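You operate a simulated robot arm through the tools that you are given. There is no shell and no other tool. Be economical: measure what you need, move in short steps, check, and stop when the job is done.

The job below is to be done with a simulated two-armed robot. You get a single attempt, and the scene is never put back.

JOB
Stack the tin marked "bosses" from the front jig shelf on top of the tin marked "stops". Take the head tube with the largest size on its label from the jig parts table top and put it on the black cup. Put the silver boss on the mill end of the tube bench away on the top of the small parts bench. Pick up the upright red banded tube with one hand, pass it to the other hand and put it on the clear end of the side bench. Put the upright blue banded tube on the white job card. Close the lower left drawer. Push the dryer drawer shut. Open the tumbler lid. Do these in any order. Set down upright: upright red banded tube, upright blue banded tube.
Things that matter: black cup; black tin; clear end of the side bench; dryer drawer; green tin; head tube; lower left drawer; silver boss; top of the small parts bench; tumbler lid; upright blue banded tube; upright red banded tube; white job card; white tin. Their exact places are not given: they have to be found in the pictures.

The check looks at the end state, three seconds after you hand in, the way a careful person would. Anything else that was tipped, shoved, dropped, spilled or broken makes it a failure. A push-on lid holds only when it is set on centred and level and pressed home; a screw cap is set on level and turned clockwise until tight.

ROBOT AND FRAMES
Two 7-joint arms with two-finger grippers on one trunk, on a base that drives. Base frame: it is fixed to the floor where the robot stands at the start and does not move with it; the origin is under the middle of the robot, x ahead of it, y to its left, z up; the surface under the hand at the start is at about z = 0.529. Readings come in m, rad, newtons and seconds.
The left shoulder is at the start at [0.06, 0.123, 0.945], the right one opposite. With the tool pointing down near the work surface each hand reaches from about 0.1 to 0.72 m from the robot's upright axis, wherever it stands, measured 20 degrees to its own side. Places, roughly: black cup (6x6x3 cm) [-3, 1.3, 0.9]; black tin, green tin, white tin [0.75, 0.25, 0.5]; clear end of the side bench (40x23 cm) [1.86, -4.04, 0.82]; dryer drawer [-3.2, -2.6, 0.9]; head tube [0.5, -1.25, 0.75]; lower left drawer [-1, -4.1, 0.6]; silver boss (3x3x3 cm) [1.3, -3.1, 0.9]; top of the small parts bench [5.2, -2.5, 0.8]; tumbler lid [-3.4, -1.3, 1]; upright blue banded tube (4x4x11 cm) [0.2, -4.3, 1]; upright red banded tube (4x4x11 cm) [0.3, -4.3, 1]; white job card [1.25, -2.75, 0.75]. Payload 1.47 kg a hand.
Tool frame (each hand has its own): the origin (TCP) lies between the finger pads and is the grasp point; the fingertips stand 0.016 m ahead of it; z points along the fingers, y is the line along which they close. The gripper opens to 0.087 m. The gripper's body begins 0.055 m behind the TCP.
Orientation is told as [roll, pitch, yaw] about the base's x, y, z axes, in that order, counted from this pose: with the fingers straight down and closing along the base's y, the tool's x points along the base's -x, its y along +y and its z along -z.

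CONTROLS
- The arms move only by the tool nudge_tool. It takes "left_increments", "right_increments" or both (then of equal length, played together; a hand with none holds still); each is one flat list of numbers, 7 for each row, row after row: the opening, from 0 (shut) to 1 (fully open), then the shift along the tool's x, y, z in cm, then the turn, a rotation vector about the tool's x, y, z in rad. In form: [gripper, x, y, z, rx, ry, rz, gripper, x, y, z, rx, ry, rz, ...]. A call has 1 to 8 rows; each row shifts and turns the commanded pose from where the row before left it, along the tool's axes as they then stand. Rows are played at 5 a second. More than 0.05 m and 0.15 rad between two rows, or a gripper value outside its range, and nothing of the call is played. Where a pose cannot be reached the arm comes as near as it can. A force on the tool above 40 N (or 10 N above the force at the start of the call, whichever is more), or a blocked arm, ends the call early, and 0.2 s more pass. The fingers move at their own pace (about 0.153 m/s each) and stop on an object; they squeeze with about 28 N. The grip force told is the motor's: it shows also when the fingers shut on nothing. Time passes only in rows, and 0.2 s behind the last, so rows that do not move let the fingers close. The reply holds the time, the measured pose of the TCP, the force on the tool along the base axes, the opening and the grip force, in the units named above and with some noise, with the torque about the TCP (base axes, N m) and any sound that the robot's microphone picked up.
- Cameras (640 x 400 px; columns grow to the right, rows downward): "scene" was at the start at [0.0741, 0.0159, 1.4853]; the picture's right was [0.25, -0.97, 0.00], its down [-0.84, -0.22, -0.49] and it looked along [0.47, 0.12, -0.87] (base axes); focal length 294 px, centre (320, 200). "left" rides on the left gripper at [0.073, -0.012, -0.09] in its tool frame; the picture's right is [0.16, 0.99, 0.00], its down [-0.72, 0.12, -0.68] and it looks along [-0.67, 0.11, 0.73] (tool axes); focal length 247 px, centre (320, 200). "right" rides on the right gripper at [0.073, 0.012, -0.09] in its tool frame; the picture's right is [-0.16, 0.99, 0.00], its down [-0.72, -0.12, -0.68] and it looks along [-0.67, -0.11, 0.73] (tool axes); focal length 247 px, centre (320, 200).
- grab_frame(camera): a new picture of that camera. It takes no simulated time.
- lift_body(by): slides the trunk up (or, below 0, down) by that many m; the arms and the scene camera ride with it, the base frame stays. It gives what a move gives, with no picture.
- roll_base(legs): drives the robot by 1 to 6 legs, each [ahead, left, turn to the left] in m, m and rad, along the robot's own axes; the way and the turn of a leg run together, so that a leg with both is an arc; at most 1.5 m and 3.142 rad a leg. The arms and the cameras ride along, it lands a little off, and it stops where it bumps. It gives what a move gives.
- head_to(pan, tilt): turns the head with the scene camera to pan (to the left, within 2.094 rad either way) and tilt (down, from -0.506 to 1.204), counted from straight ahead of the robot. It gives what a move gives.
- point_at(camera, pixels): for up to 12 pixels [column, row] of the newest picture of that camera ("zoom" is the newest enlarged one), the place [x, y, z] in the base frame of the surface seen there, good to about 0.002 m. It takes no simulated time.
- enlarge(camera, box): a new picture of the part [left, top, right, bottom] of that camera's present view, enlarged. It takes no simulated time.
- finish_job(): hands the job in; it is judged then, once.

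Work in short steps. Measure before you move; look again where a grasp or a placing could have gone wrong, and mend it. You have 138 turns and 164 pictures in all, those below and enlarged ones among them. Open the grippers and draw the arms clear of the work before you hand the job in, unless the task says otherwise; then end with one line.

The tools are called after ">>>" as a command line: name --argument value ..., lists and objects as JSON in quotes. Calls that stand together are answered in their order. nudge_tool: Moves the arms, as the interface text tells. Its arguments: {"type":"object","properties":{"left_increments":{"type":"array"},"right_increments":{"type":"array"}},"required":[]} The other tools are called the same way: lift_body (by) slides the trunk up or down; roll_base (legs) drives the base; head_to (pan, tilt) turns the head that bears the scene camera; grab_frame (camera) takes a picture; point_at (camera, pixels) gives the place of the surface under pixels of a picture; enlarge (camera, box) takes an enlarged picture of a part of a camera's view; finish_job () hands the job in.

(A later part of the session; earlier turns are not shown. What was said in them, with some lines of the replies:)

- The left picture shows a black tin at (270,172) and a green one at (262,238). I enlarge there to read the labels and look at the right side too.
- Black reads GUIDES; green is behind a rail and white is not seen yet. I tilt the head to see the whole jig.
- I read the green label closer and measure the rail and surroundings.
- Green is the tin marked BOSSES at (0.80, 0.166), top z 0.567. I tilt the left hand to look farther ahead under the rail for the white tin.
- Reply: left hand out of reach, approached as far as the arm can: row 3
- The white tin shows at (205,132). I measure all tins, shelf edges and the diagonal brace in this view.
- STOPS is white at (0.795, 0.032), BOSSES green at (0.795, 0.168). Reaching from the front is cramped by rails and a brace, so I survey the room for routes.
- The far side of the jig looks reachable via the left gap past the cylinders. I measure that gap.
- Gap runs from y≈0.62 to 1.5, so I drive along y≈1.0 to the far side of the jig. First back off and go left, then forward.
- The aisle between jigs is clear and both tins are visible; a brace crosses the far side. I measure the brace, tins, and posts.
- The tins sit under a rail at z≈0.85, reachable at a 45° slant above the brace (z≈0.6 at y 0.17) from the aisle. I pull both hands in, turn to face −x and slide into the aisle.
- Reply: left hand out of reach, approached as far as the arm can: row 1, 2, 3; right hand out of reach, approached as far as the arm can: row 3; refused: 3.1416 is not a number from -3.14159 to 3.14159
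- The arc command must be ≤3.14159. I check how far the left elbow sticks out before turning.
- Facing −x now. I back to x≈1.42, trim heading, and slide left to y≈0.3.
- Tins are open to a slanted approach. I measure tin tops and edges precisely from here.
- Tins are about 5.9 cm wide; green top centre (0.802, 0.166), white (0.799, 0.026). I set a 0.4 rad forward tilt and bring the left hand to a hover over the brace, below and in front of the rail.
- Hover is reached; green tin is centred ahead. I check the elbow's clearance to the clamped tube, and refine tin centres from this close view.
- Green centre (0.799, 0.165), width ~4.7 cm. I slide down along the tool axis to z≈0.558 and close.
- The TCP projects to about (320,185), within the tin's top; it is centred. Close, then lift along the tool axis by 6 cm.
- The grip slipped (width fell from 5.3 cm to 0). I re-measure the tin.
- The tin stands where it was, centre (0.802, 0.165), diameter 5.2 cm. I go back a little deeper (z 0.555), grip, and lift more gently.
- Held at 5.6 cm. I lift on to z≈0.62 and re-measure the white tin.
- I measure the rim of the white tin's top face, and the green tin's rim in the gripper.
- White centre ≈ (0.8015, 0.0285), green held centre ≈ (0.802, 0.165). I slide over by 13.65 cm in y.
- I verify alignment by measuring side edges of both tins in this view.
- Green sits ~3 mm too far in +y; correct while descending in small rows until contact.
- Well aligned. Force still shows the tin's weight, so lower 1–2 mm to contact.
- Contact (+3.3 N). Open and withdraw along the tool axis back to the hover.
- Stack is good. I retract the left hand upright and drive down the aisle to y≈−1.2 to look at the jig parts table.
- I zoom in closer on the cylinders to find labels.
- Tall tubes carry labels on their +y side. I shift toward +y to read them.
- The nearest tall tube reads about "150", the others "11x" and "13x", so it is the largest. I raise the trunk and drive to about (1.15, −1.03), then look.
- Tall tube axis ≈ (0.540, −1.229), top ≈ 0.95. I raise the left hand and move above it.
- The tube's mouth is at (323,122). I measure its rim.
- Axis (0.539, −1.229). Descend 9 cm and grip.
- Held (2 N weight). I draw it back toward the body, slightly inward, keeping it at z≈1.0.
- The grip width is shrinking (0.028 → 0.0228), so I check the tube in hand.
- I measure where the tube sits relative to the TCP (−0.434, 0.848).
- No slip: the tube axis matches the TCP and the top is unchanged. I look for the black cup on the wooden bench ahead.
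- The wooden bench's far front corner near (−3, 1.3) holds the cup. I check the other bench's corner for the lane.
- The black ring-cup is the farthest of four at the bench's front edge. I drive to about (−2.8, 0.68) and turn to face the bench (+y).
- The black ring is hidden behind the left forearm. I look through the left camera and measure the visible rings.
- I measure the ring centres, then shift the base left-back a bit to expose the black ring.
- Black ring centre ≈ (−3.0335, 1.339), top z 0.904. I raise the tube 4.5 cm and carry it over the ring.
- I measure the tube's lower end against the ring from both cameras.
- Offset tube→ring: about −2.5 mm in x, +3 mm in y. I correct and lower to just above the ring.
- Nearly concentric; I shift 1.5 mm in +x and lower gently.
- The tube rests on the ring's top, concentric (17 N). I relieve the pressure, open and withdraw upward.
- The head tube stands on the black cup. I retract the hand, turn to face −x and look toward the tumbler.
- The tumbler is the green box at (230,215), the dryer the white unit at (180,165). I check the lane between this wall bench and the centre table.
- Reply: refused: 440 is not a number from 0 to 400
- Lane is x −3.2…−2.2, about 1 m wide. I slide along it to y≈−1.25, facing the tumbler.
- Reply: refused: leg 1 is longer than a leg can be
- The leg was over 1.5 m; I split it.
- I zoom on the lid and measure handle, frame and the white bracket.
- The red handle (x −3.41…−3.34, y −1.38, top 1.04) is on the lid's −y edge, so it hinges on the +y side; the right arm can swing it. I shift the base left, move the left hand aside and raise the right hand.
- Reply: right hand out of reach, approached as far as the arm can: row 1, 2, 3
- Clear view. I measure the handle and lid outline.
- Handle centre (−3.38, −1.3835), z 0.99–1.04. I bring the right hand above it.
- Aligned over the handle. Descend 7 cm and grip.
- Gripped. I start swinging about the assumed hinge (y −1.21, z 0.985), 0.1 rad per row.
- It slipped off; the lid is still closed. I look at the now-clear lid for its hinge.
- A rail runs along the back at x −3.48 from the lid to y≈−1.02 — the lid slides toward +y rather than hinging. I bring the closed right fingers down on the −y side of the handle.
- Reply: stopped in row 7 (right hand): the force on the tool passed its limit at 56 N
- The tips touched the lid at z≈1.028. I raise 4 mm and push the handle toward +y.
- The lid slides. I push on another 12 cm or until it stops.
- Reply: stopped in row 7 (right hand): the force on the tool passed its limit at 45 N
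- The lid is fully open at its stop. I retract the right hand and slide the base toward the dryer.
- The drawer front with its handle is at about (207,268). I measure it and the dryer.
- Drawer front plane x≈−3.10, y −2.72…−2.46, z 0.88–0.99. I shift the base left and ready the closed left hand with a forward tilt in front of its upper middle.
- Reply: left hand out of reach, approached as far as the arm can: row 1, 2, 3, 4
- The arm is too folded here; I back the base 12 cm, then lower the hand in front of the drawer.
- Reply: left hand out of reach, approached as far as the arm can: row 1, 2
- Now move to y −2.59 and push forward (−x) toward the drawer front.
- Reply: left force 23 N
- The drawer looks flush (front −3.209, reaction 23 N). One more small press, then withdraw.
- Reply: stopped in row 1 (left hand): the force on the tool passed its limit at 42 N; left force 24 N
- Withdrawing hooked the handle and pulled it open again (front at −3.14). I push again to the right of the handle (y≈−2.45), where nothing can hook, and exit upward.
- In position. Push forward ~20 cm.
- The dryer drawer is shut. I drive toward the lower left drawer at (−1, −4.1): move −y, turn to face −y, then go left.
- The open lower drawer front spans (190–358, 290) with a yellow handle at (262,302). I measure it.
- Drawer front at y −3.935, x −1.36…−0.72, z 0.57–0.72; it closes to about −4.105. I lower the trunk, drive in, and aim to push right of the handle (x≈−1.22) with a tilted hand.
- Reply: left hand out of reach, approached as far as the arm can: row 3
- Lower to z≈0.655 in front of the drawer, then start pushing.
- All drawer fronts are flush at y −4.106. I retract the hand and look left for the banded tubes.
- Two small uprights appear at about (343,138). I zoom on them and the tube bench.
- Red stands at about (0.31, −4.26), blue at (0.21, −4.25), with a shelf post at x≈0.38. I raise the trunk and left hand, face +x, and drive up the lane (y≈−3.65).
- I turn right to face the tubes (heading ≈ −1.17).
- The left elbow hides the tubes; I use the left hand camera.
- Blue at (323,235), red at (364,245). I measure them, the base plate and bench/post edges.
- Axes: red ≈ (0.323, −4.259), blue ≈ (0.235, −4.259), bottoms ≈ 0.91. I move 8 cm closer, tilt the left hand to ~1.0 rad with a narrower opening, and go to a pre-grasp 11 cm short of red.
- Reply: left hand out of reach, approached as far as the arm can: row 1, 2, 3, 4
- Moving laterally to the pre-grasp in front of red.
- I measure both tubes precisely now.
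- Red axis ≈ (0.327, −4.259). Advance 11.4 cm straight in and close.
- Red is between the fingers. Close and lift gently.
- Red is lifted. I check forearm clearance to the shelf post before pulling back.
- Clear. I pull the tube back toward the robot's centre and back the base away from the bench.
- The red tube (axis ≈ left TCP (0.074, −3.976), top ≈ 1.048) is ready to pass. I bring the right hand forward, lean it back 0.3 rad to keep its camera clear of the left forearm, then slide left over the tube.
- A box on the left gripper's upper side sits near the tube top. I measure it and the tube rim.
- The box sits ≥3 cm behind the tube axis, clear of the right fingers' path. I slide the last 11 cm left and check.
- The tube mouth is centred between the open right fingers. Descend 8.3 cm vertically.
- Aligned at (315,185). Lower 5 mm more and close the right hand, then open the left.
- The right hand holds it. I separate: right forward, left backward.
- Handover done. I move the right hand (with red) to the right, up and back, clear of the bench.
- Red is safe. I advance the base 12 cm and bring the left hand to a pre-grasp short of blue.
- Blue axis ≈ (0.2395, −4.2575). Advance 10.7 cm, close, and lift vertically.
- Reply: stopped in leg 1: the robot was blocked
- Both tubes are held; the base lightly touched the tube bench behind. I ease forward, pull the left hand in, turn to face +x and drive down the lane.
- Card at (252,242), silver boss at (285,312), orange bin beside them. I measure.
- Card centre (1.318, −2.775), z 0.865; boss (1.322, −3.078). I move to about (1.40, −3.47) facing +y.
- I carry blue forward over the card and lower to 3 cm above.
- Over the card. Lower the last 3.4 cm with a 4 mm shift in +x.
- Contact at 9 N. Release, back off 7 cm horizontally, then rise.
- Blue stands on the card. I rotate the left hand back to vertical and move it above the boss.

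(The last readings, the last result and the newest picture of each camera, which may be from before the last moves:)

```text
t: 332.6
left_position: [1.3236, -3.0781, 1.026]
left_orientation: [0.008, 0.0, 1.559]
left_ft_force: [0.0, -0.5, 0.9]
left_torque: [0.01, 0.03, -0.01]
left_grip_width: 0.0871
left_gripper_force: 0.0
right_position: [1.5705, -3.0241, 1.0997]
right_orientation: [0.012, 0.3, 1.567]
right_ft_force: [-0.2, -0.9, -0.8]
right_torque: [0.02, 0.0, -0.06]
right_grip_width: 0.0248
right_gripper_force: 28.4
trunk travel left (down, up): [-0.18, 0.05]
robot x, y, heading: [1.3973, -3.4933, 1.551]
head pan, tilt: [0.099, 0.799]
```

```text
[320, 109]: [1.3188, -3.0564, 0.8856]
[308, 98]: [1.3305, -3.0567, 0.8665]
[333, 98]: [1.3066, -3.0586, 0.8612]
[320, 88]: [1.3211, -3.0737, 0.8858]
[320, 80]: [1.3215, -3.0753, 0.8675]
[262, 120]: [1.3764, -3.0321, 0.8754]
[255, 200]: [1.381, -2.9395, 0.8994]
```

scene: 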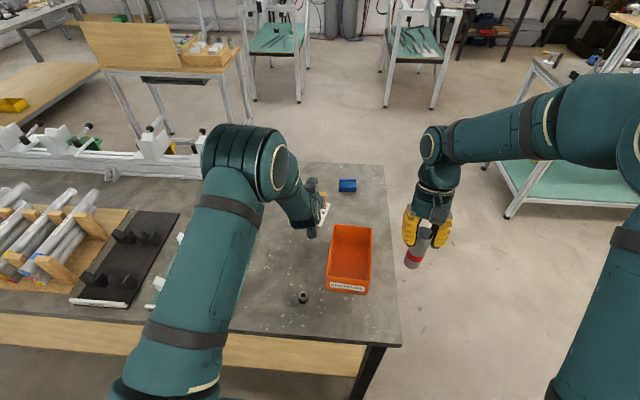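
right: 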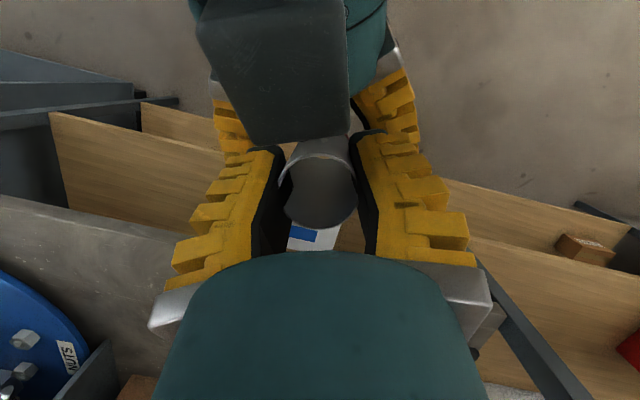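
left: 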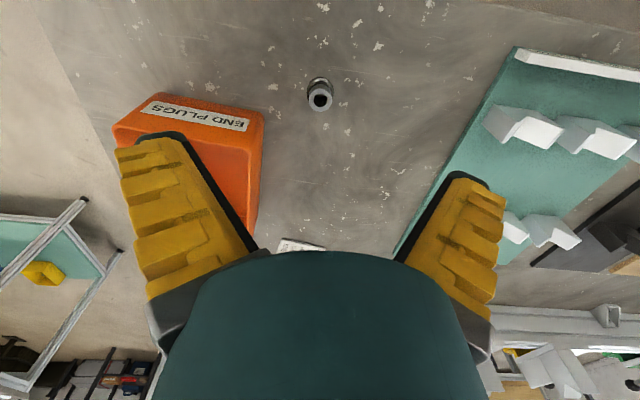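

Boss centre ≈ (1.320, −3.063), top 0.8855; the bin edge is at x 1.376, so I use a narrower opening and descend to z≈0.889.

>>> nudge_tool --left_increments '[0.5, -1.5, 0.35, 3, 0, 0, 0, 0.5, 0, 0, 4, 0, 0, 0, 0.5, 0, 0, 4, 0, 0, 0, 0.5, 0, 0, 2.7, 0, 0, 0, 0.5, 0, 0, 0, 0, 0, 0]'

>>> grab_frame --camera "left"

```text
t: 333.8
left_position: [1.3166, -3.0618, 0.8891]
left_orientation: [0.007, 0.0, 1.559]
left_ft_force: [-1.1, 0.1, 0.0]
left_torque: [0.01, 0.02, -0.01]
left_grip_width: 0.0492
left_gripper_force: 3.6
right_position: [1.5703, -3.0229, 1.0996]
right_orientation: [0.011, 0.301, 1.566]
right_ft_force: [-0.8, 0.3, -1.6]
right_torque: [0.03, 0.05, -0.01]
right_grip_width: 0.0248
right_gripper_force: 27.8
trunk travel left (down, up): [-0.18, 0.05]
robot x, y, heading: [1.3957, -3.496, 1.557]
head pan, tilt: [0.099, 0.799]
```

```text
31 pictures are left
```

left: 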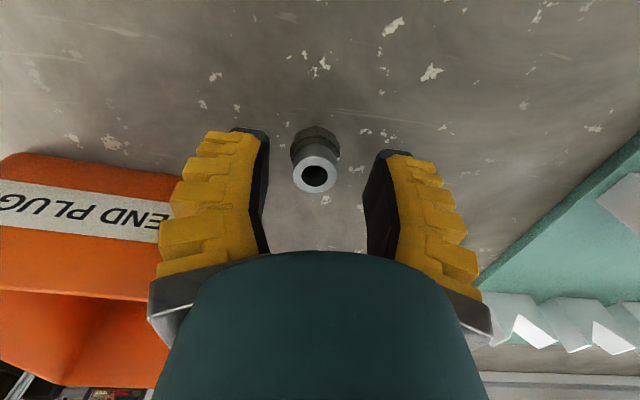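

Shift back 5 mm, lower 4 mm and close.

>>> nudge_tool --left_increments '[0.5, 0.5, 0, 0.4, 0, 0, 0, 0.5, 0, 0, 0, 0, 0, 0, 0, 0, 0, 0, 0, 0, 0, 0, 0, 0, 0, 0, 0, 0, 0, 0, 0, 0, 0, 0, 0]'

>>> nudge_tool --left_increments '[0, 0, 0, -0.5, 0, 0, 0, 0, 0, 0, -1, 0, 0, 0, 0, 0, 0, -2, 0, 0, 0, 0, 0, 0, -4, 0, 0, 0, 0, 0, 0, -4, 0, 0, 0, 0, 0, 0, -4, 0, 0, 0]'

>>> grab_frame --camera "left"

```text
t: 335.0
left_position: [1.3188, -3.0678, 0.8868]
left_orientation: [0.007, -0.001, 1.558]
left_ft_force: [-0.8, 2.5, 5.8]
left_torque: [0.03, -0.02, 0.05]
left_grip_width: 0.0122
left_gripper_force: 28.3
right_position: [1.5709, -3.0223, 1.0997]
right_orientation: [0.011, 0.3, 1.568]
right_ft_force: [0.0, 0.1, -0.8]
right_torque: [-0.01, 0.02, -0.01]
right_grip_width: 0.0251
right_gripper_force: 28.2
trunk travel left (down, up): [-0.18, 0.05]
robot x, y, heading: [1.397, -3.4957, 1.555]
head pan, tilt: [0.099, 0.799]
```

```text
t: 336.4
left_position: [1.3198, -3.0674, 1.0436]
left_orientation: [0.009, 0.001, 1.557]
left_ft_force: [0.2, 0.2, -0.2]
left_torque: [0.0, -0.03, -0.03]
left_grip_width: 0.0101
left_gripper_force: 28.0
right_position: [1.5697, -3.0232, 1.0998]
right_orientation: [0.01, 0.301, 1.566]
right_ft_force: [0.2, 0.2, -0.5]
right_torque: [0.03, 0.0, 0.01]
right_grip_width: 0.0251
right_gripper_force: 28.6
trunk travel left (down, up): [-0.18, 0.05]
robot x, y, heading: [1.3961, -3.4913, 1.556]
head pan, tilt: [0.099, 0.799]
```

```text
30 pictures are left
```

left: 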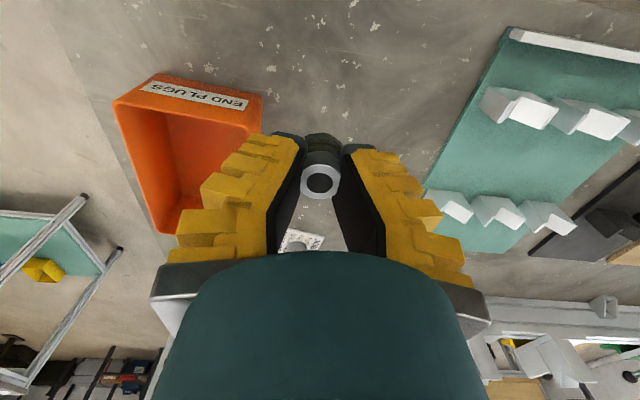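

Boss is held. I now bring the red tube to the side bench: move to about (2.03, −3.55) and turn to face −y.

>>> roll_base --legs '[[-0.05, -0.63, 0], [0, 0, -3.11]]'

>>> head_to --pan 0.0 --tilt 0.8

>>> grab_frame --camera "scene"

```text
t: 349.6
left_position: [2.1388, -3.9743, 1.0425]
left_orientation: [0.007, -0.001, -1.505]
left_ft_force: [-0.5, -0.6, -1.2]
left_torque: [-0.01, -0.05, 0.0]
left_grip_width: 0.0085
left_gripper_force: 27.4
right_position: [1.8935, -4.0362, 1.0984]
right_orientation: [0.013, 0.3, -1.497]
right_ft_force: [-0.4, 0.1, -0.3]
right_torque: [0.04, 0.0, -0.01]
right_grip_width: 0.0248
right_gripper_force: 28.5
trunk travel left (down, up): [-0.18, 0.05]
robot x, y, heading: [2.0285, -3.5521, -1.511]
head pan, tilt: [0.099, 0.799]
```

```text
t: 350.3
left_position: [2.1396, -3.9722, 1.0422]
left_orientation: [0.007, 0.001, -1.504]
left_ft_force: [-0.1, 0.2, -1.1]
left_torque: [-0.03, -0.02, -0.02]
left_grip_width: 0.0084
left_gripper_force: 27.7
right_position: [1.893, -4.0353, 1.0996]
right_orientation: [0.011, 0.301, -1.495]
right_ft_force: [-0.2, -0.2, -2.2]
right_torque: [0.01, -0.01, 0.02]
right_grip_width: 0.0251
right_gripper_force: 27.8
trunk travel left (down, up): [-0.18, 0.05]
robot x, y, heading: [2.0291, -3.5525, -1.508]
head pan, tilt: [0.0, 0.799]
```

```text
29 pictures are left
```

scene: 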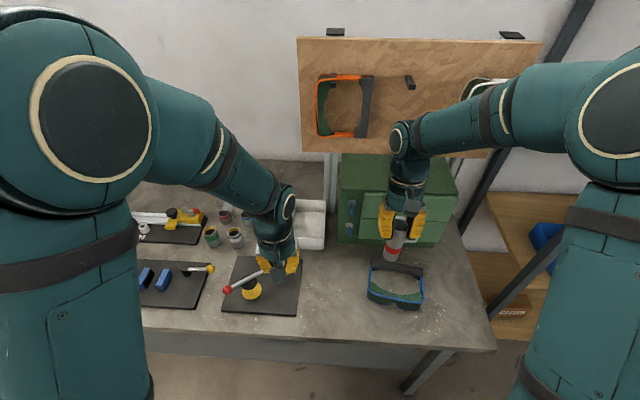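

The clear end holds only goggles at (395,285). I measure the bench surface around them.

>>> point_at --camera "scene" --pixels '[[395, 300], [370, 300], [425, 300], [445, 300], [465, 330], [340, 300], [340, 330], [390, 240], [450, 270], [395, 262], [305, 310], [400, 325]]'

>>> grab_frame --camera "right"

```text
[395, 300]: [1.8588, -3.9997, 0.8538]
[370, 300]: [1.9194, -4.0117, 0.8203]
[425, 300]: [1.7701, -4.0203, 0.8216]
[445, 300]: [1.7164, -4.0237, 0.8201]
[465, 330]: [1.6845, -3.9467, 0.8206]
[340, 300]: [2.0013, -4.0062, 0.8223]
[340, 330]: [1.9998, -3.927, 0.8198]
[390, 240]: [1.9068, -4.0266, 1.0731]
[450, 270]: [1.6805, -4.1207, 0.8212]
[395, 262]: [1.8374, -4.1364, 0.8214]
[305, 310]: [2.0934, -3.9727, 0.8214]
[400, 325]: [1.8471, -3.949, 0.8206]
```

```text
28 pictures are left
```

right: 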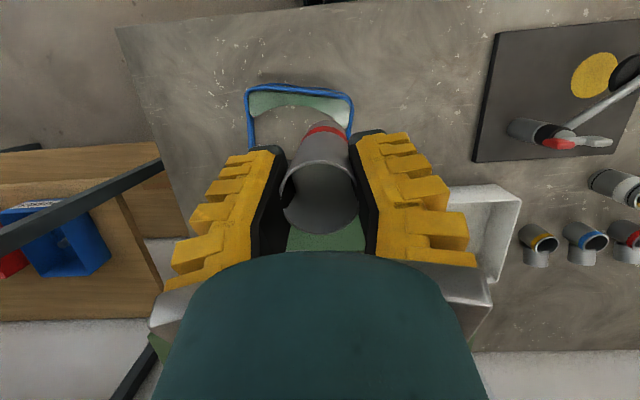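

I'll place red at (1.72, −4.03), clear of the goggles. Shift the base right 14 cm and check the tube's uprightness.

>>> roll_base --legs '[[0, -0.14, -0.04]]'

>>> enlarge --camera "scene" --box '[340, 190, 480, 290]'

```text
t: 352.2
left_position: [1.9836, -3.9841, 1.0428]
left_orientation: [0.008, 0.002, -1.544]
left_ft_force: [-0.3, -0.5, -0.3]
left_torque: [-0.01, -0.03, -0.01]
left_grip_width: 0.0084
left_gripper_force: 28.1
right_position: [1.7352, -4.0363, 1.0997]
right_orientation: [0.012, 0.3, -1.536]
right_ft_force: [0.2, -0.4, -1.0]
right_torque: [0.02, 0.0, 0.01]
right_grip_width: 0.0248
right_gripper_force: 27.9
trunk travel left (down, up): [-0.18, 0.05]
robot x, y, heading: [1.8877, -3.5584, -1.549]
head pan, tilt: [0.0, 0.799]
```

```text
4.00 times, centred on (410, 240) of scene
```

zoom: 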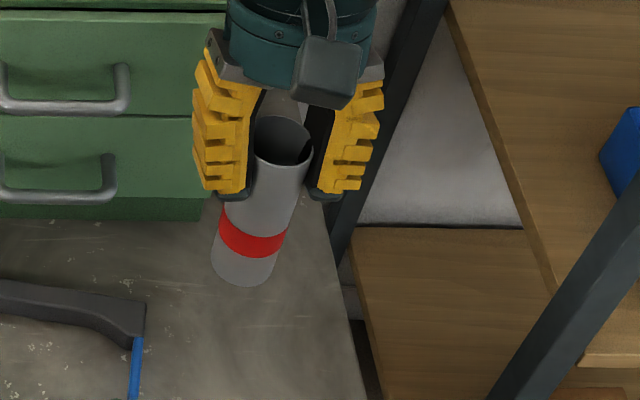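

>>> point_at --camera "zoom" --pixels '[[276, 180], [262, 215], [250, 250], [243, 275], [330, 300], [345, 340], [310, 250]]'

```text
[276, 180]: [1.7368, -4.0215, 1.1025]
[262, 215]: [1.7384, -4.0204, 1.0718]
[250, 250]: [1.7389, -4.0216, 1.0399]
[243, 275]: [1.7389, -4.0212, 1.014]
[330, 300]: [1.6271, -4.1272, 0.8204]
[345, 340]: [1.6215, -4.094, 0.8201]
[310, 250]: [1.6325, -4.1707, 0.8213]
```

The tube hangs vertical, bottom ≈ 1.002; bench 0.8205. Lower 17 cm with a 1.5 cm shift to −x.

>>> nudge_tool --right_increments '[0, -1.03, -0.5, 3.34, 0, 0, 0, 0, -1.03, -0.5, 3.34, 0, 0, 0, 0, -1.03, -0.5, 3.34, 0, 0, 0, 0, -1.03, 0, 3.34, 0, 0, 0, 0, -0.85, 0, 2.7, 0, 0, 0, 0, 0, 0, 0, 0, 0, 0]'

>>> enlarge --camera "scene" --box '[340, 210, 480, 320]'

>>> point_at --camera "zoom" --pixels '[[250, 230], [250, 300], [250, 330], [250, 345], [250, 360]]'

```text
t: 353.6
left_position: [1.9832, -3.9835, 1.0425]
left_orientation: [0.007, 0.001, -1.545]
left_ft_force: [0.4, -0.6, 0.4]
left_torque: [-0.03, 0.03, 0.0]
left_grip_width: 0.008
left_gripper_force: 28.3
right_position: [1.7226, -4.0334, 0.9291]
right_orientation: [0.013, 0.301, -1.536]
right_ft_force: [0.1, 0.4, -1.4]
right_torque: [0.01, 0.02, 0.01]
right_grip_width: 0.0249
right_gripper_force: 28.0
trunk travel left (down, up): [-0.18, 0.05]
robot x, y, heading: [1.886, -3.5592, -1.552]
head pan, tilt: [0.0, 0.799]
```

```text
3.64 times, centred on (410, 265) of scene
```

zoom: 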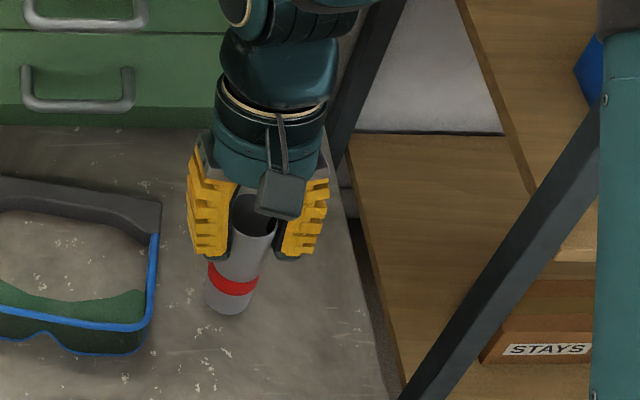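

```text
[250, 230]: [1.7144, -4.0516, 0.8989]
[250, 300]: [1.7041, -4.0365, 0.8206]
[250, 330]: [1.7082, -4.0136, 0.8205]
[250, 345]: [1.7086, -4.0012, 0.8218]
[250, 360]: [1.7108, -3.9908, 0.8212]
```

About 1 cm to go; lower in small steps until contact.

>>> nudge_tool --right_increments '[0, -0.17, 0, 0.55, 0, 0, 0, 0, -0.09, 0, 0.28, 0, 0, 0, 0, 0, 0, 0, 0, 0, 0]'

>>> nudge_tool --right_increments '[0, -0.06, 0, 0.2, 0, 0, 0, 0, 0, 0, 0, 0, 0, 0]'

```text
t: 354.4
left_position: [1.9825, -3.9831, 1.0427]
left_orientation: [0.005, 0.001, -1.545]
left_ft_force: [-0.2, -0.3, -1.4]
left_torque: [-0.02, 0.0, -0.01]
left_grip_width: 0.0082
left_gripper_force: 28.1
right_position: [1.7214, -4.0336, 0.922]
right_orientation: [0.013, 0.299, -1.536]
right_ft_force: [-0.1, -0.3, -0.4]
right_torque: [-0.03, 0.0, 0.03]
right_grip_width: 0.0249
right_gripper_force: 28.2
trunk travel left (down, up): [-0.18, 0.05]
robot x, y, heading: [1.8857, -3.557, -1.547]
head pan, tilt: [0.0, 0.799]
```

```text
t: 355.0
left_position: [1.9832, -3.9833, 1.0427]
left_orientation: [0.008, -0.001, -1.545]
left_ft_force: [0.4, -0.6, -0.6]
left_torque: [-0.01, 0.0, 0.01]
left_grip_width: 0.0076
left_gripper_force: 27.8
right_position: [1.7223, -4.0347, 0.9194]
right_orientation: [0.014, 0.3, -1.536]
right_ft_force: [0.0, -0.1, -1.2]
right_torque: [0.02, -0.03, 0.04]
right_grip_width: 0.0247
right_gripper_force: 28.0
trunk travel left (down, up): [-0.18, 0.05]
robot x, y, heading: [1.8882, -3.5624, -1.546]
head pan, tilt: [0.0, 0.799]
```

>>> nudge_tool --right_increments '[0, -0.05, 0, 0.15, 0, 0, 0, 0, -0.05, 0, 0.15, 0, 0, 0, 0, 0, 0, 0, 0, 0, 0]'

```text
t: 355.8
left_position: [1.9836, -3.9825, 1.0426]
left_orientation: [0.007, -0.001, -1.546]
left_ft_force: [-0.4, -0.1, -0.5]
left_torque: [0.04, 0.0, -0.03]
left_grip_width: 0.008
left_gripper_force: 28.0
right_position: [1.7223, -4.0349, 0.9184]
right_orientation: [0.011, 0.299, -1.534]
right_ft_force: [1.4, -0.1, 12.0]
right_torque: [-0.04, 0.03, -0.03]
right_grip_width: 0.0263
right_gripper_force: 28.3
trunk travel left (down, up): [-0.18, 0.05]
robot x, y, heading: [1.8927, -3.5577, -1.553]
head pan, tilt: [0.0, 0.799]
```

Contact (12 N). Release and rise vertically.

>>> nudge_tool --right_increments '[0, 0.03, 0, -0.1, 0, 0, 0, 0.65, 0, 0, 0, 0, 0, 0, 0.65, 0, 0, 0, 0, 0, 0, 0.65, 0.6, 0, -1.9, 0, 0, 0, 0.65, 1.2, 0, -3.8, 0, 0, 0, 0.65, 1.2, 0, -3.8, 0, 0, 0, 0.65, 1.2, 0, -3.8, 0, 0, 0, 0.65, 4, 0, 0, 0, 0, 0]'

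>>> grab_frame --camera "scene"

```text
t: 357.6
left_position: [1.9835, -3.9814, 1.0427]
left_orientation: [0.007, 0.001, -1.545]
left_ft_force: [0.3, 0.3, -0.4]
left_torque: [-0.03, -0.03, -0.01]
left_grip_width: 0.008
left_gripper_force: 28.0
right_position: [1.7176, -3.996, 1.0703]
right_orientation: [0.011, 0.3, -1.535]
right_ft_force: [-0.2, -0.8, -0.3]
right_torque: [-0.01, -0.03, 0.02]
right_grip_width: 0.0616
right_gripper_force: 3.2
trunk travel left (down, up): [-0.18, 0.05]
robot x, y, heading: [1.8872, -3.5563, -1.546]
head pan, tilt: [0.0, 0.799]
```

```text
25 pictures are left
```

scene: 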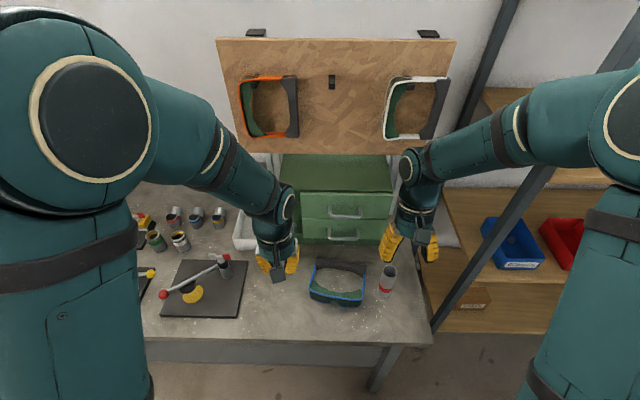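

Red stands upright on the clear end. I back off, turn to face +x and look toward the small parts bench.

>>> roll_base --legs '[[-0.25, 0, 0], [0, 0, 1.55], [0.5, 0, 0]]'

>>> head_to --pan 0.1 --tilt 0.3

>>> grab_frame --camera "scene"

>>> point_at --camera "scene" --pixels '[[40, 250], [150, 200], [250, 200], [300, 200], [340, 200], [400, 200], [300, 260], [350, 260], [250, 150], [320, 150], [400, 150], [300, 130]]'

```text
t: 365.7
left_position: [2.8178, -3.23, 1.0422]
left_orientation: [0.005, 0.003, -0.003]
left_ft_force: [-0.1, -0.6, -0.7]
left_torque: [-0.03, 0.01, 0.01]
left_grip_width: 0.0079
left_gripper_force: 28.2
right_position: [2.8232, -3.4964, 1.0692]
right_orientation: [0.011, 0.301, 0.006]
right_ft_force: [1.3, 0.0, -1.6]
right_torque: [0.01, -0.01, -0.03]
right_grip_width: 0.0614
right_gripper_force: 3.6
trunk travel left (down, up): [-0.18, 0.05]
robot x, y, heading: [2.3918, -3.3094, -0.006]
head pan, tilt: [0.0, 0.799]
```

```text
t: 366.6
left_position: [2.818, -3.2309, 1.0419]
left_orientation: [0.006, 0.003, -0.004]
left_ft_force: [0.2, -0.3, 0.3]
left_torque: [0.05, 0.01, -0.03]
left_grip_width: 0.008
left_gripper_force: 27.6
right_position: [2.8238, -3.4963, 1.0705]
right_orientation: [0.013, 0.3, 0.004]
right_ft_force: [-0.5, 0.6, -0.3]
right_torque: [0.02, 0.0, 0.01]
right_grip_width: 0.0613
right_gripper_force: 3.9
trunk travel left (down, up): [-0.18, 0.05]
robot x, y, heading: [2.3878, -3.3102, -0.004]
head pan, tilt: [0.099, 0.3]
```

```text
24 pictures are left
```

scene: 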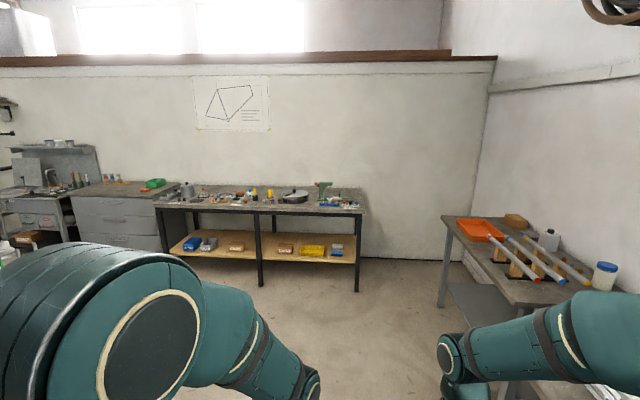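

```text
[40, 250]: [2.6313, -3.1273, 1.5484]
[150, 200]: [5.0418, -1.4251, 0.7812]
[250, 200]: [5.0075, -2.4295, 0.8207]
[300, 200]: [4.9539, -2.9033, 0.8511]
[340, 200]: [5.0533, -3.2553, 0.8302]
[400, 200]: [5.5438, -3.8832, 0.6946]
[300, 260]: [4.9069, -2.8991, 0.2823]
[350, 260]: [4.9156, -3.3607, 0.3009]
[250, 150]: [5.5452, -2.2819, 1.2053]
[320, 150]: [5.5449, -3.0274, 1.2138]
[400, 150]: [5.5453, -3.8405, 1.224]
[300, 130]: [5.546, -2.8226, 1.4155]
```

The small parts bench runs along x≈4.9–5.5, y −1.65…−3.4. I drive to (4.25, −2.5) facing it.

>>> roll_base --legs '[[1.0, 0.4, 0], [0.88, 0.4, 0]]'

>>> head_to --pan 0.0 --tilt 0.6

>>> grab_frame --camera "scene"

```text
t: 376.9
left_position: [4.7227, -2.4513, 1.0416]
left_orientation: [0.008, 0.001, -0.005]
left_ft_force: [0.2, 0.3, -0.4]
left_torque: [0.0, 0.02, 0.0]
left_grip_width: 0.0077
left_gripper_force: 27.4
right_position: [4.7298, -2.7198, 1.0697]
right_orientation: [0.012, 0.298, 0.006]
right_ft_force: [0.7, 0.8, 1.2]
right_torque: [-0.03, -0.01, -0.01]
right_grip_width: 0.0613
right_gripper_force: 3.7
trunk travel left (down, up): [-0.18, 0.05]
robot x, y, heading: [4.2927, -2.5348, -0.008]
head pan, tilt: [0.099, 0.3]
```

```text
t: 377.7
left_position: [4.7212, -2.4524, 1.0429]
left_orientation: [0.007, -0.001, -0.004]
left_ft_force: [1.0, 0.4, -0.8]
left_torque: [0.0, 0.02, -0.03]
left_grip_width: 0.0076
left_gripper_force: 27.2
right_position: [4.728, -2.7177, 1.0701]
right_orientation: [0.012, 0.3, 0.006]
right_ft_force: [0.1, 0.8, -0.4]
right_torque: [0.01, 0.01, -0.01]
right_grip_width: 0.0616
right_gripper_force: 3.4
trunk travel left (down, up): [-0.18, 0.05]
robot x, y, heading: [4.2956, -2.5327, -0.009]
head pan, tilt: [0.0, 0.6]
```

```text
23 pictures are left
```

scene: 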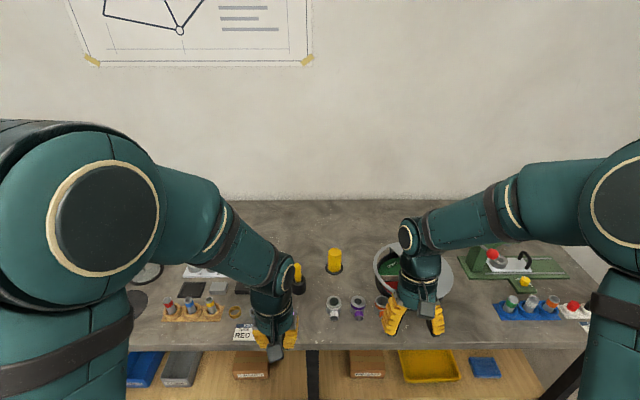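

I measure candidate clear spots on the bench top.

>>> point_at --camera "scene" --pixels '[[308, 330], [312, 315], [308, 342], [334, 310], [297, 285], [320, 290], [345, 335], [255, 330], [320, 330], [300, 230]]'

>>> grab_frame --camera "left"

```text
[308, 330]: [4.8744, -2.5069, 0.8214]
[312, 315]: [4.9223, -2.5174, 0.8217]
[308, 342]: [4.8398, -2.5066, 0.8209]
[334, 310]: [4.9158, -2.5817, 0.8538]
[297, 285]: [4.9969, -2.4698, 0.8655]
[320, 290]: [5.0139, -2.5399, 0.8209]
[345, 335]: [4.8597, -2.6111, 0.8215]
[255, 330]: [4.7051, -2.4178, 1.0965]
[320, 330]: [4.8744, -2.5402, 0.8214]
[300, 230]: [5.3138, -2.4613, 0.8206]
```

```text
22 pictures are left
```

left: 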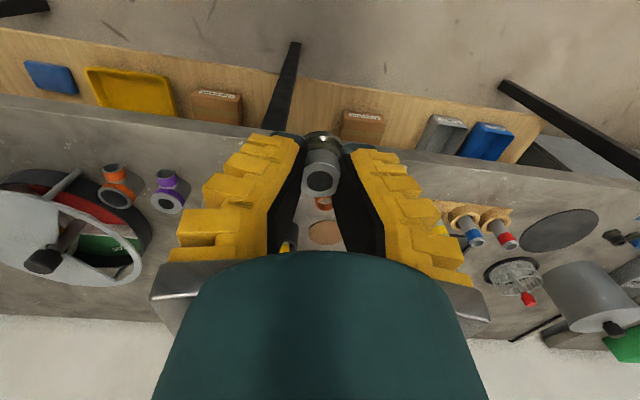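

Clear spot at about (4.895, −2.51). I move there and lower to 2 cm above the bench.

>>> nudge_tool --left_increments '[0, -4.35, -1.45, 0, 0, 0, 0, 0, -4.35, -1.45, 0, 0, 0, 0, 0, -4.35, -1.45, 0, 0, 0, 0, 0, -4.35, -1.45, 0, 0, 0, 0, 0, 0, 0, 4.4, 0, 0, 0, 0, 0, 0, 4.4, 0, 0, 0, 0, 0, 0, 4.4, 0, 0, 0, 0, 0, 0, 4.0, 0, 0, 0]'

>>> grab_frame --camera "left"

```text
t: 379.5
left_position: [4.8984, -2.512, 0.8696]
left_orientation: [0.006, 0.001, -0.003]
left_ft_force: [0.5, -0.7, 0.1]
left_torque: [0.01, 0.01, 0.0]
left_grip_width: 0.0076
left_gripper_force: 27.9
right_position: [4.7299, -2.7182, 1.0701]
right_orientation: [0.012, 0.303, 0.005]
right_ft_force: [-0.2, 0.1, -0.1]
right_torque: [0.01, 0.04, 0.0]
right_grip_width: 0.0615
right_gripper_force: 3.1
trunk travel left (down, up): [-0.18, 0.05]
robot x, y, heading: [4.294, -2.5336, -0.008]
head pan, tilt: [0.0, 0.6]
```

```text
21 pictures are left
```

left: 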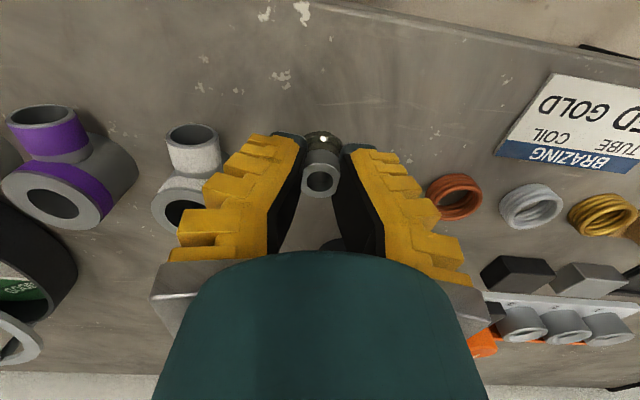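

Centred between neighbours. Lower gently to contact.

>>> nudge_tool --left_increments '[0, 0, 0, 1.2, 0, 0, 0, 0, 0, 0, 0.6, 0, 0, 0, 0, 0, 0, 0.25, 0, 0, 0, 0, 0, 0, 0, 0, 0, 0]'

>>> nudge_tool --left_increments '[0, 0, 0, 0.2, 0, 0, 0, 0, 0, 0, 0, 0, 0, 0]'

```text
t: 380.5
left_position: [4.8948, -2.5092, 0.8502]
left_orientation: [0.008, -0.001, -0.002]
left_ft_force: [-0.1, 0.0, -0.6]
left_torque: [0.01, -0.03, -0.02]
left_grip_width: 0.0079
left_gripper_force: 27.8
right_position: [4.7283, -2.7184, 1.0706]
right_orientation: [0.011, 0.3, 0.006]
right_ft_force: [0.2, 0.6, 0.6]
right_torque: [0.0, -0.02, 0.01]
right_grip_width: 0.0613
right_gripper_force: 3.6
trunk travel left (down, up): [-0.18, 0.05]
robot x, y, heading: [4.2976, -2.536, -0.008]
head pan, tilt: [0.0, 0.6]
```

```text
t: 381.1
left_position: [4.8962, -2.5088, 0.8473]
left_orientation: [0.007, -0.001, -0.004]
left_ft_force: [-0.3, 0.1, -0.1]
left_torque: [0.0, -0.03, -0.01]
left_grip_width: 0.0079
left_gripper_force: 27.9
right_position: [4.7288, -2.7189, 1.0702]
right_orientation: [0.012, 0.3, 0.004]
right_ft_force: [0.4, -0.2, 0.6]
right_torque: [0.0, 0.02, 0.01]
right_grip_width: 0.0614
right_gripper_force: 3.5
trunk travel left (down, up): [-0.18, 0.05]
robot x, y, heading: [4.2935, -2.5273, -0.005]
head pan, tilt: [0.0, 0.6]
```

>>> nudge_tool --left_increments '[0, 0, 0, 0.15, 0, 0, 0, 0, 0, 0, 0.1, 0, 0, 0, 0, 0, 0, 0, 0, 0, 0]'

```text
t: 381.9
left_position: [4.8955, -2.5108, 0.847]
left_orientation: [0.007, -0.003, -0.005]
left_ft_force: [1.9, 2.7, 14.0]
left_torque: [-0.01, -0.17, 0.04]
left_grip_width: 0.0087
left_gripper_force: 28.1
right_position: [4.7282, -2.7188, 1.0702]
right_orientation: [0.013, 0.3, 0.006]
right_ft_force: [-0.3, -0.1, 0.3]
right_torque: [0.01, -0.02, 0.0]
right_grip_width: 0.0613
right_gripper_force: 3.8
trunk travel left (down, up): [-0.18, 0.05]
robot x, y, heading: [4.2919, -2.5342, -0.007]
head pan, tilt: [0.0, 0.6]
```

Contact (14 N). Ease off, open partly and rise.

>>> nudge_tool --left_increments '[0, 0, 0, -0.15, 0, 0, 0, 0.4, 0, 0, 0, 0, 0, 0, 0.4, 0, 0, 0, 0, 0, 0, 0.4, 0, 0, -2, 0, 0, 0, 0.4, 0, 0, -4, 0, 0, 0, 0.4, 0, 0, -4, 0, 0, 0, 1, 0, 0, -4, 0, 0, 0]'

>>> grab_frame --camera "left"

```text
t: 383.5
left_position: [4.8946, -2.5104, 0.9856]
left_orientation: [0.007, -0.001, -0.004]
left_ft_force: [-0.2, -0.2, 0.4]
left_torque: [0.0, -0.02, -0.01]
left_grip_width: 0.0869
left_gripper_force: 0.0
right_position: [4.7284, -2.7179, 1.069]
right_orientation: [0.011, 0.3, 0.006]
right_ft_force: [-0.9, 0.4, 0.3]
right_torque: [-0.03, -0.02, 0.01]
right_grip_width: 0.0614
right_gripper_force: 2.9
trunk travel left (down, up): [-0.18, 0.05]
robot x, y, heading: [4.2927, -2.5336, -0.006]
head pan, tilt: [0.0, 0.6]
```

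```text
20 pictures are left
```

left: 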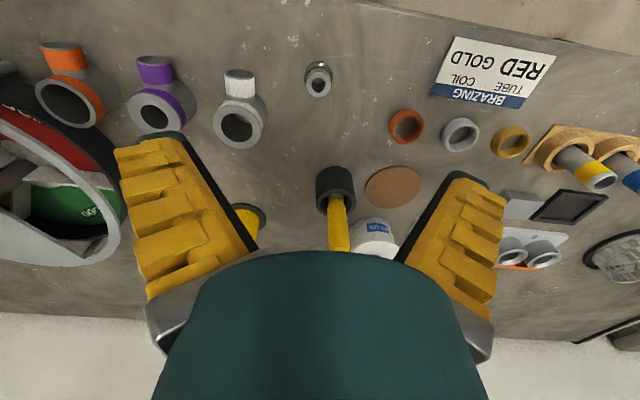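

The boss stands on the bench. I retract, back away, and turn to check the blue and red tubes from afar.

>>> nudge_tool --left_increments '[1, 3, 0, -3, 0, 0, 0, 1, 4, 0, -1, 0, 0, 0, 1, 4, 0, 0, 0, 0, 0, 1, 4, 0, 0, 0, 0, 0, 1, 3, 0, 0, 0, 0, 0]' --right_increments '[1, 0, 0, 0, 0, 0, 0, 1, 0, 0, 0, 0, 0, 0, 1, 0, 0, 0, 0, 0, 0, 1, 0, 0, 0, 0, 0, 0, 1, 0, 0, 0, 0, 0, 0]'

>>> roll_base --legs '[[-1.0, 0, 0], [0, 0, 2.2]]'

>>> head_to --pan 1.05 --tilt 0.3

>>> grab_frame --camera "scene"

```text
t: 384.7
left_position: [4.7149, -2.5107, 1.026]
left_orientation: [0.006, 0.001, -0.004]
left_ft_force: [0.1, 0.2, -0.3]
left_torque: [0.0, -0.03, 0.0]
left_grip_width: 0.087
left_gripper_force: 0.0
right_position: [4.7281, -2.7182, 1.0708]
right_orientation: [0.012, 0.301, 0.005]
right_ft_force: [-0.6, 0.5, -0.1]
right_torque: [0.05, -0.02, -0.01]
right_grip_width: 0.0871
right_gripper_force: 0.0
trunk travel left (down, up): [-0.18, 0.05]
robot x, y, heading: [4.2956, -2.5357, -0.006]
head pan, tilt: [0.0, 0.6]
```

```text
t: 395.0
left_position: [3.049, -2.1865, 1.0263]
left_orientation: [0.007, 0.0, 2.175]
left_ft_force: [0.8, -0.4, 0.5]
left_torque: [0.02, 0.01, 0.0]
left_grip_width: 0.087
left_gripper_force: 0.2
right_position: [3.2127, -2.057, 1.0706]
right_orientation: [0.012, 0.3, 2.184]
right_ft_force: [-0.7, 0.3, 0.3]
right_torque: [-0.01, -0.01, -0.03]
right_grip_width: 0.0869
right_gripper_force: 0.2
trunk travel left (down, up): [-0.18, 0.05]
robot x, y, heading: [3.3111, -2.5183, 2.172]
head pan, tilt: [0.0, 0.6]
```

```text
t: 396.3
left_position: [3.0488, -2.1843, 1.0257]
left_orientation: [0.006, 0.001, 2.173]
left_ft_force: [-0.6, 0.4, -0.9]
left_torque: [0.0, -0.02, -0.01]
left_grip_width: 0.087
left_gripper_force: 0.0
right_position: [3.2118, -2.0567, 1.0695]
right_orientation: [0.01, 0.3, 2.184]
right_ft_force: [0.1, -0.5, 0.2]
right_torque: [-0.02, 0.02, -0.01]
right_grip_width: 0.0871
right_gripper_force: 0.1
trunk travel left (down, up): [-0.18, 0.05]
robot x, y, heading: [3.3109, -2.5205, 2.169]
head pan, tilt: [1.051, 0.3]
```

```text
19 pictures are left
```

scene: 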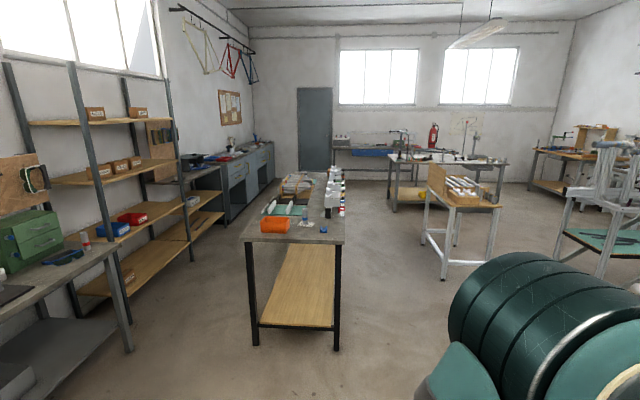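

>>> enlarge --camera "scene" --box '[250, 170, 350, 245]'

>>> enlarge --camera "scene" --box '[50, 220, 130, 270]'

>>> point_at --camera "zoom" --pixels '[[285, 120]]'

```text
5.33 times, centred on (300, 208) of scene
```

zoom: 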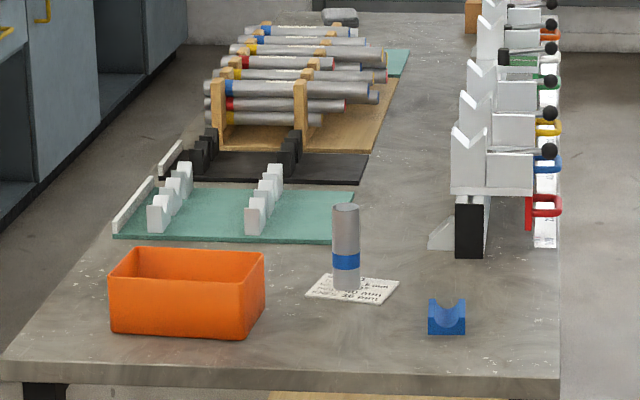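

```text
8.00 times, centred on (90, 245) of scene
```

zoom: 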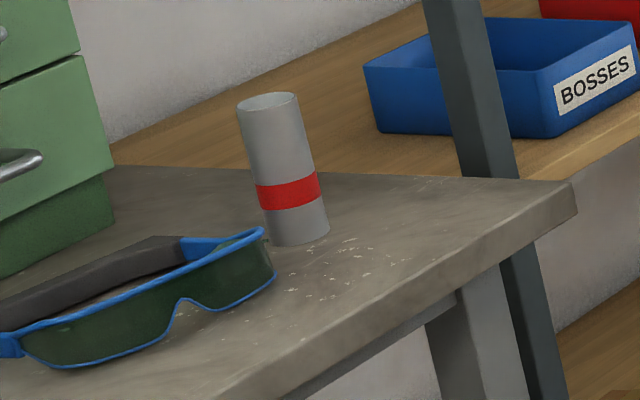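

```text
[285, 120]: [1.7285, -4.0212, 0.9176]
```

Blue stands on the card and red stands on the clear end. All the jobs are done and the grippers are open and clear, so I hand in.

>>> finish_job

```text
The job is handed in.
```

All eight jobs were completed and handed in. I checked seven with the cameras afterwards; the tumbler lid was last seen open at its stop, before the hand withdrew.
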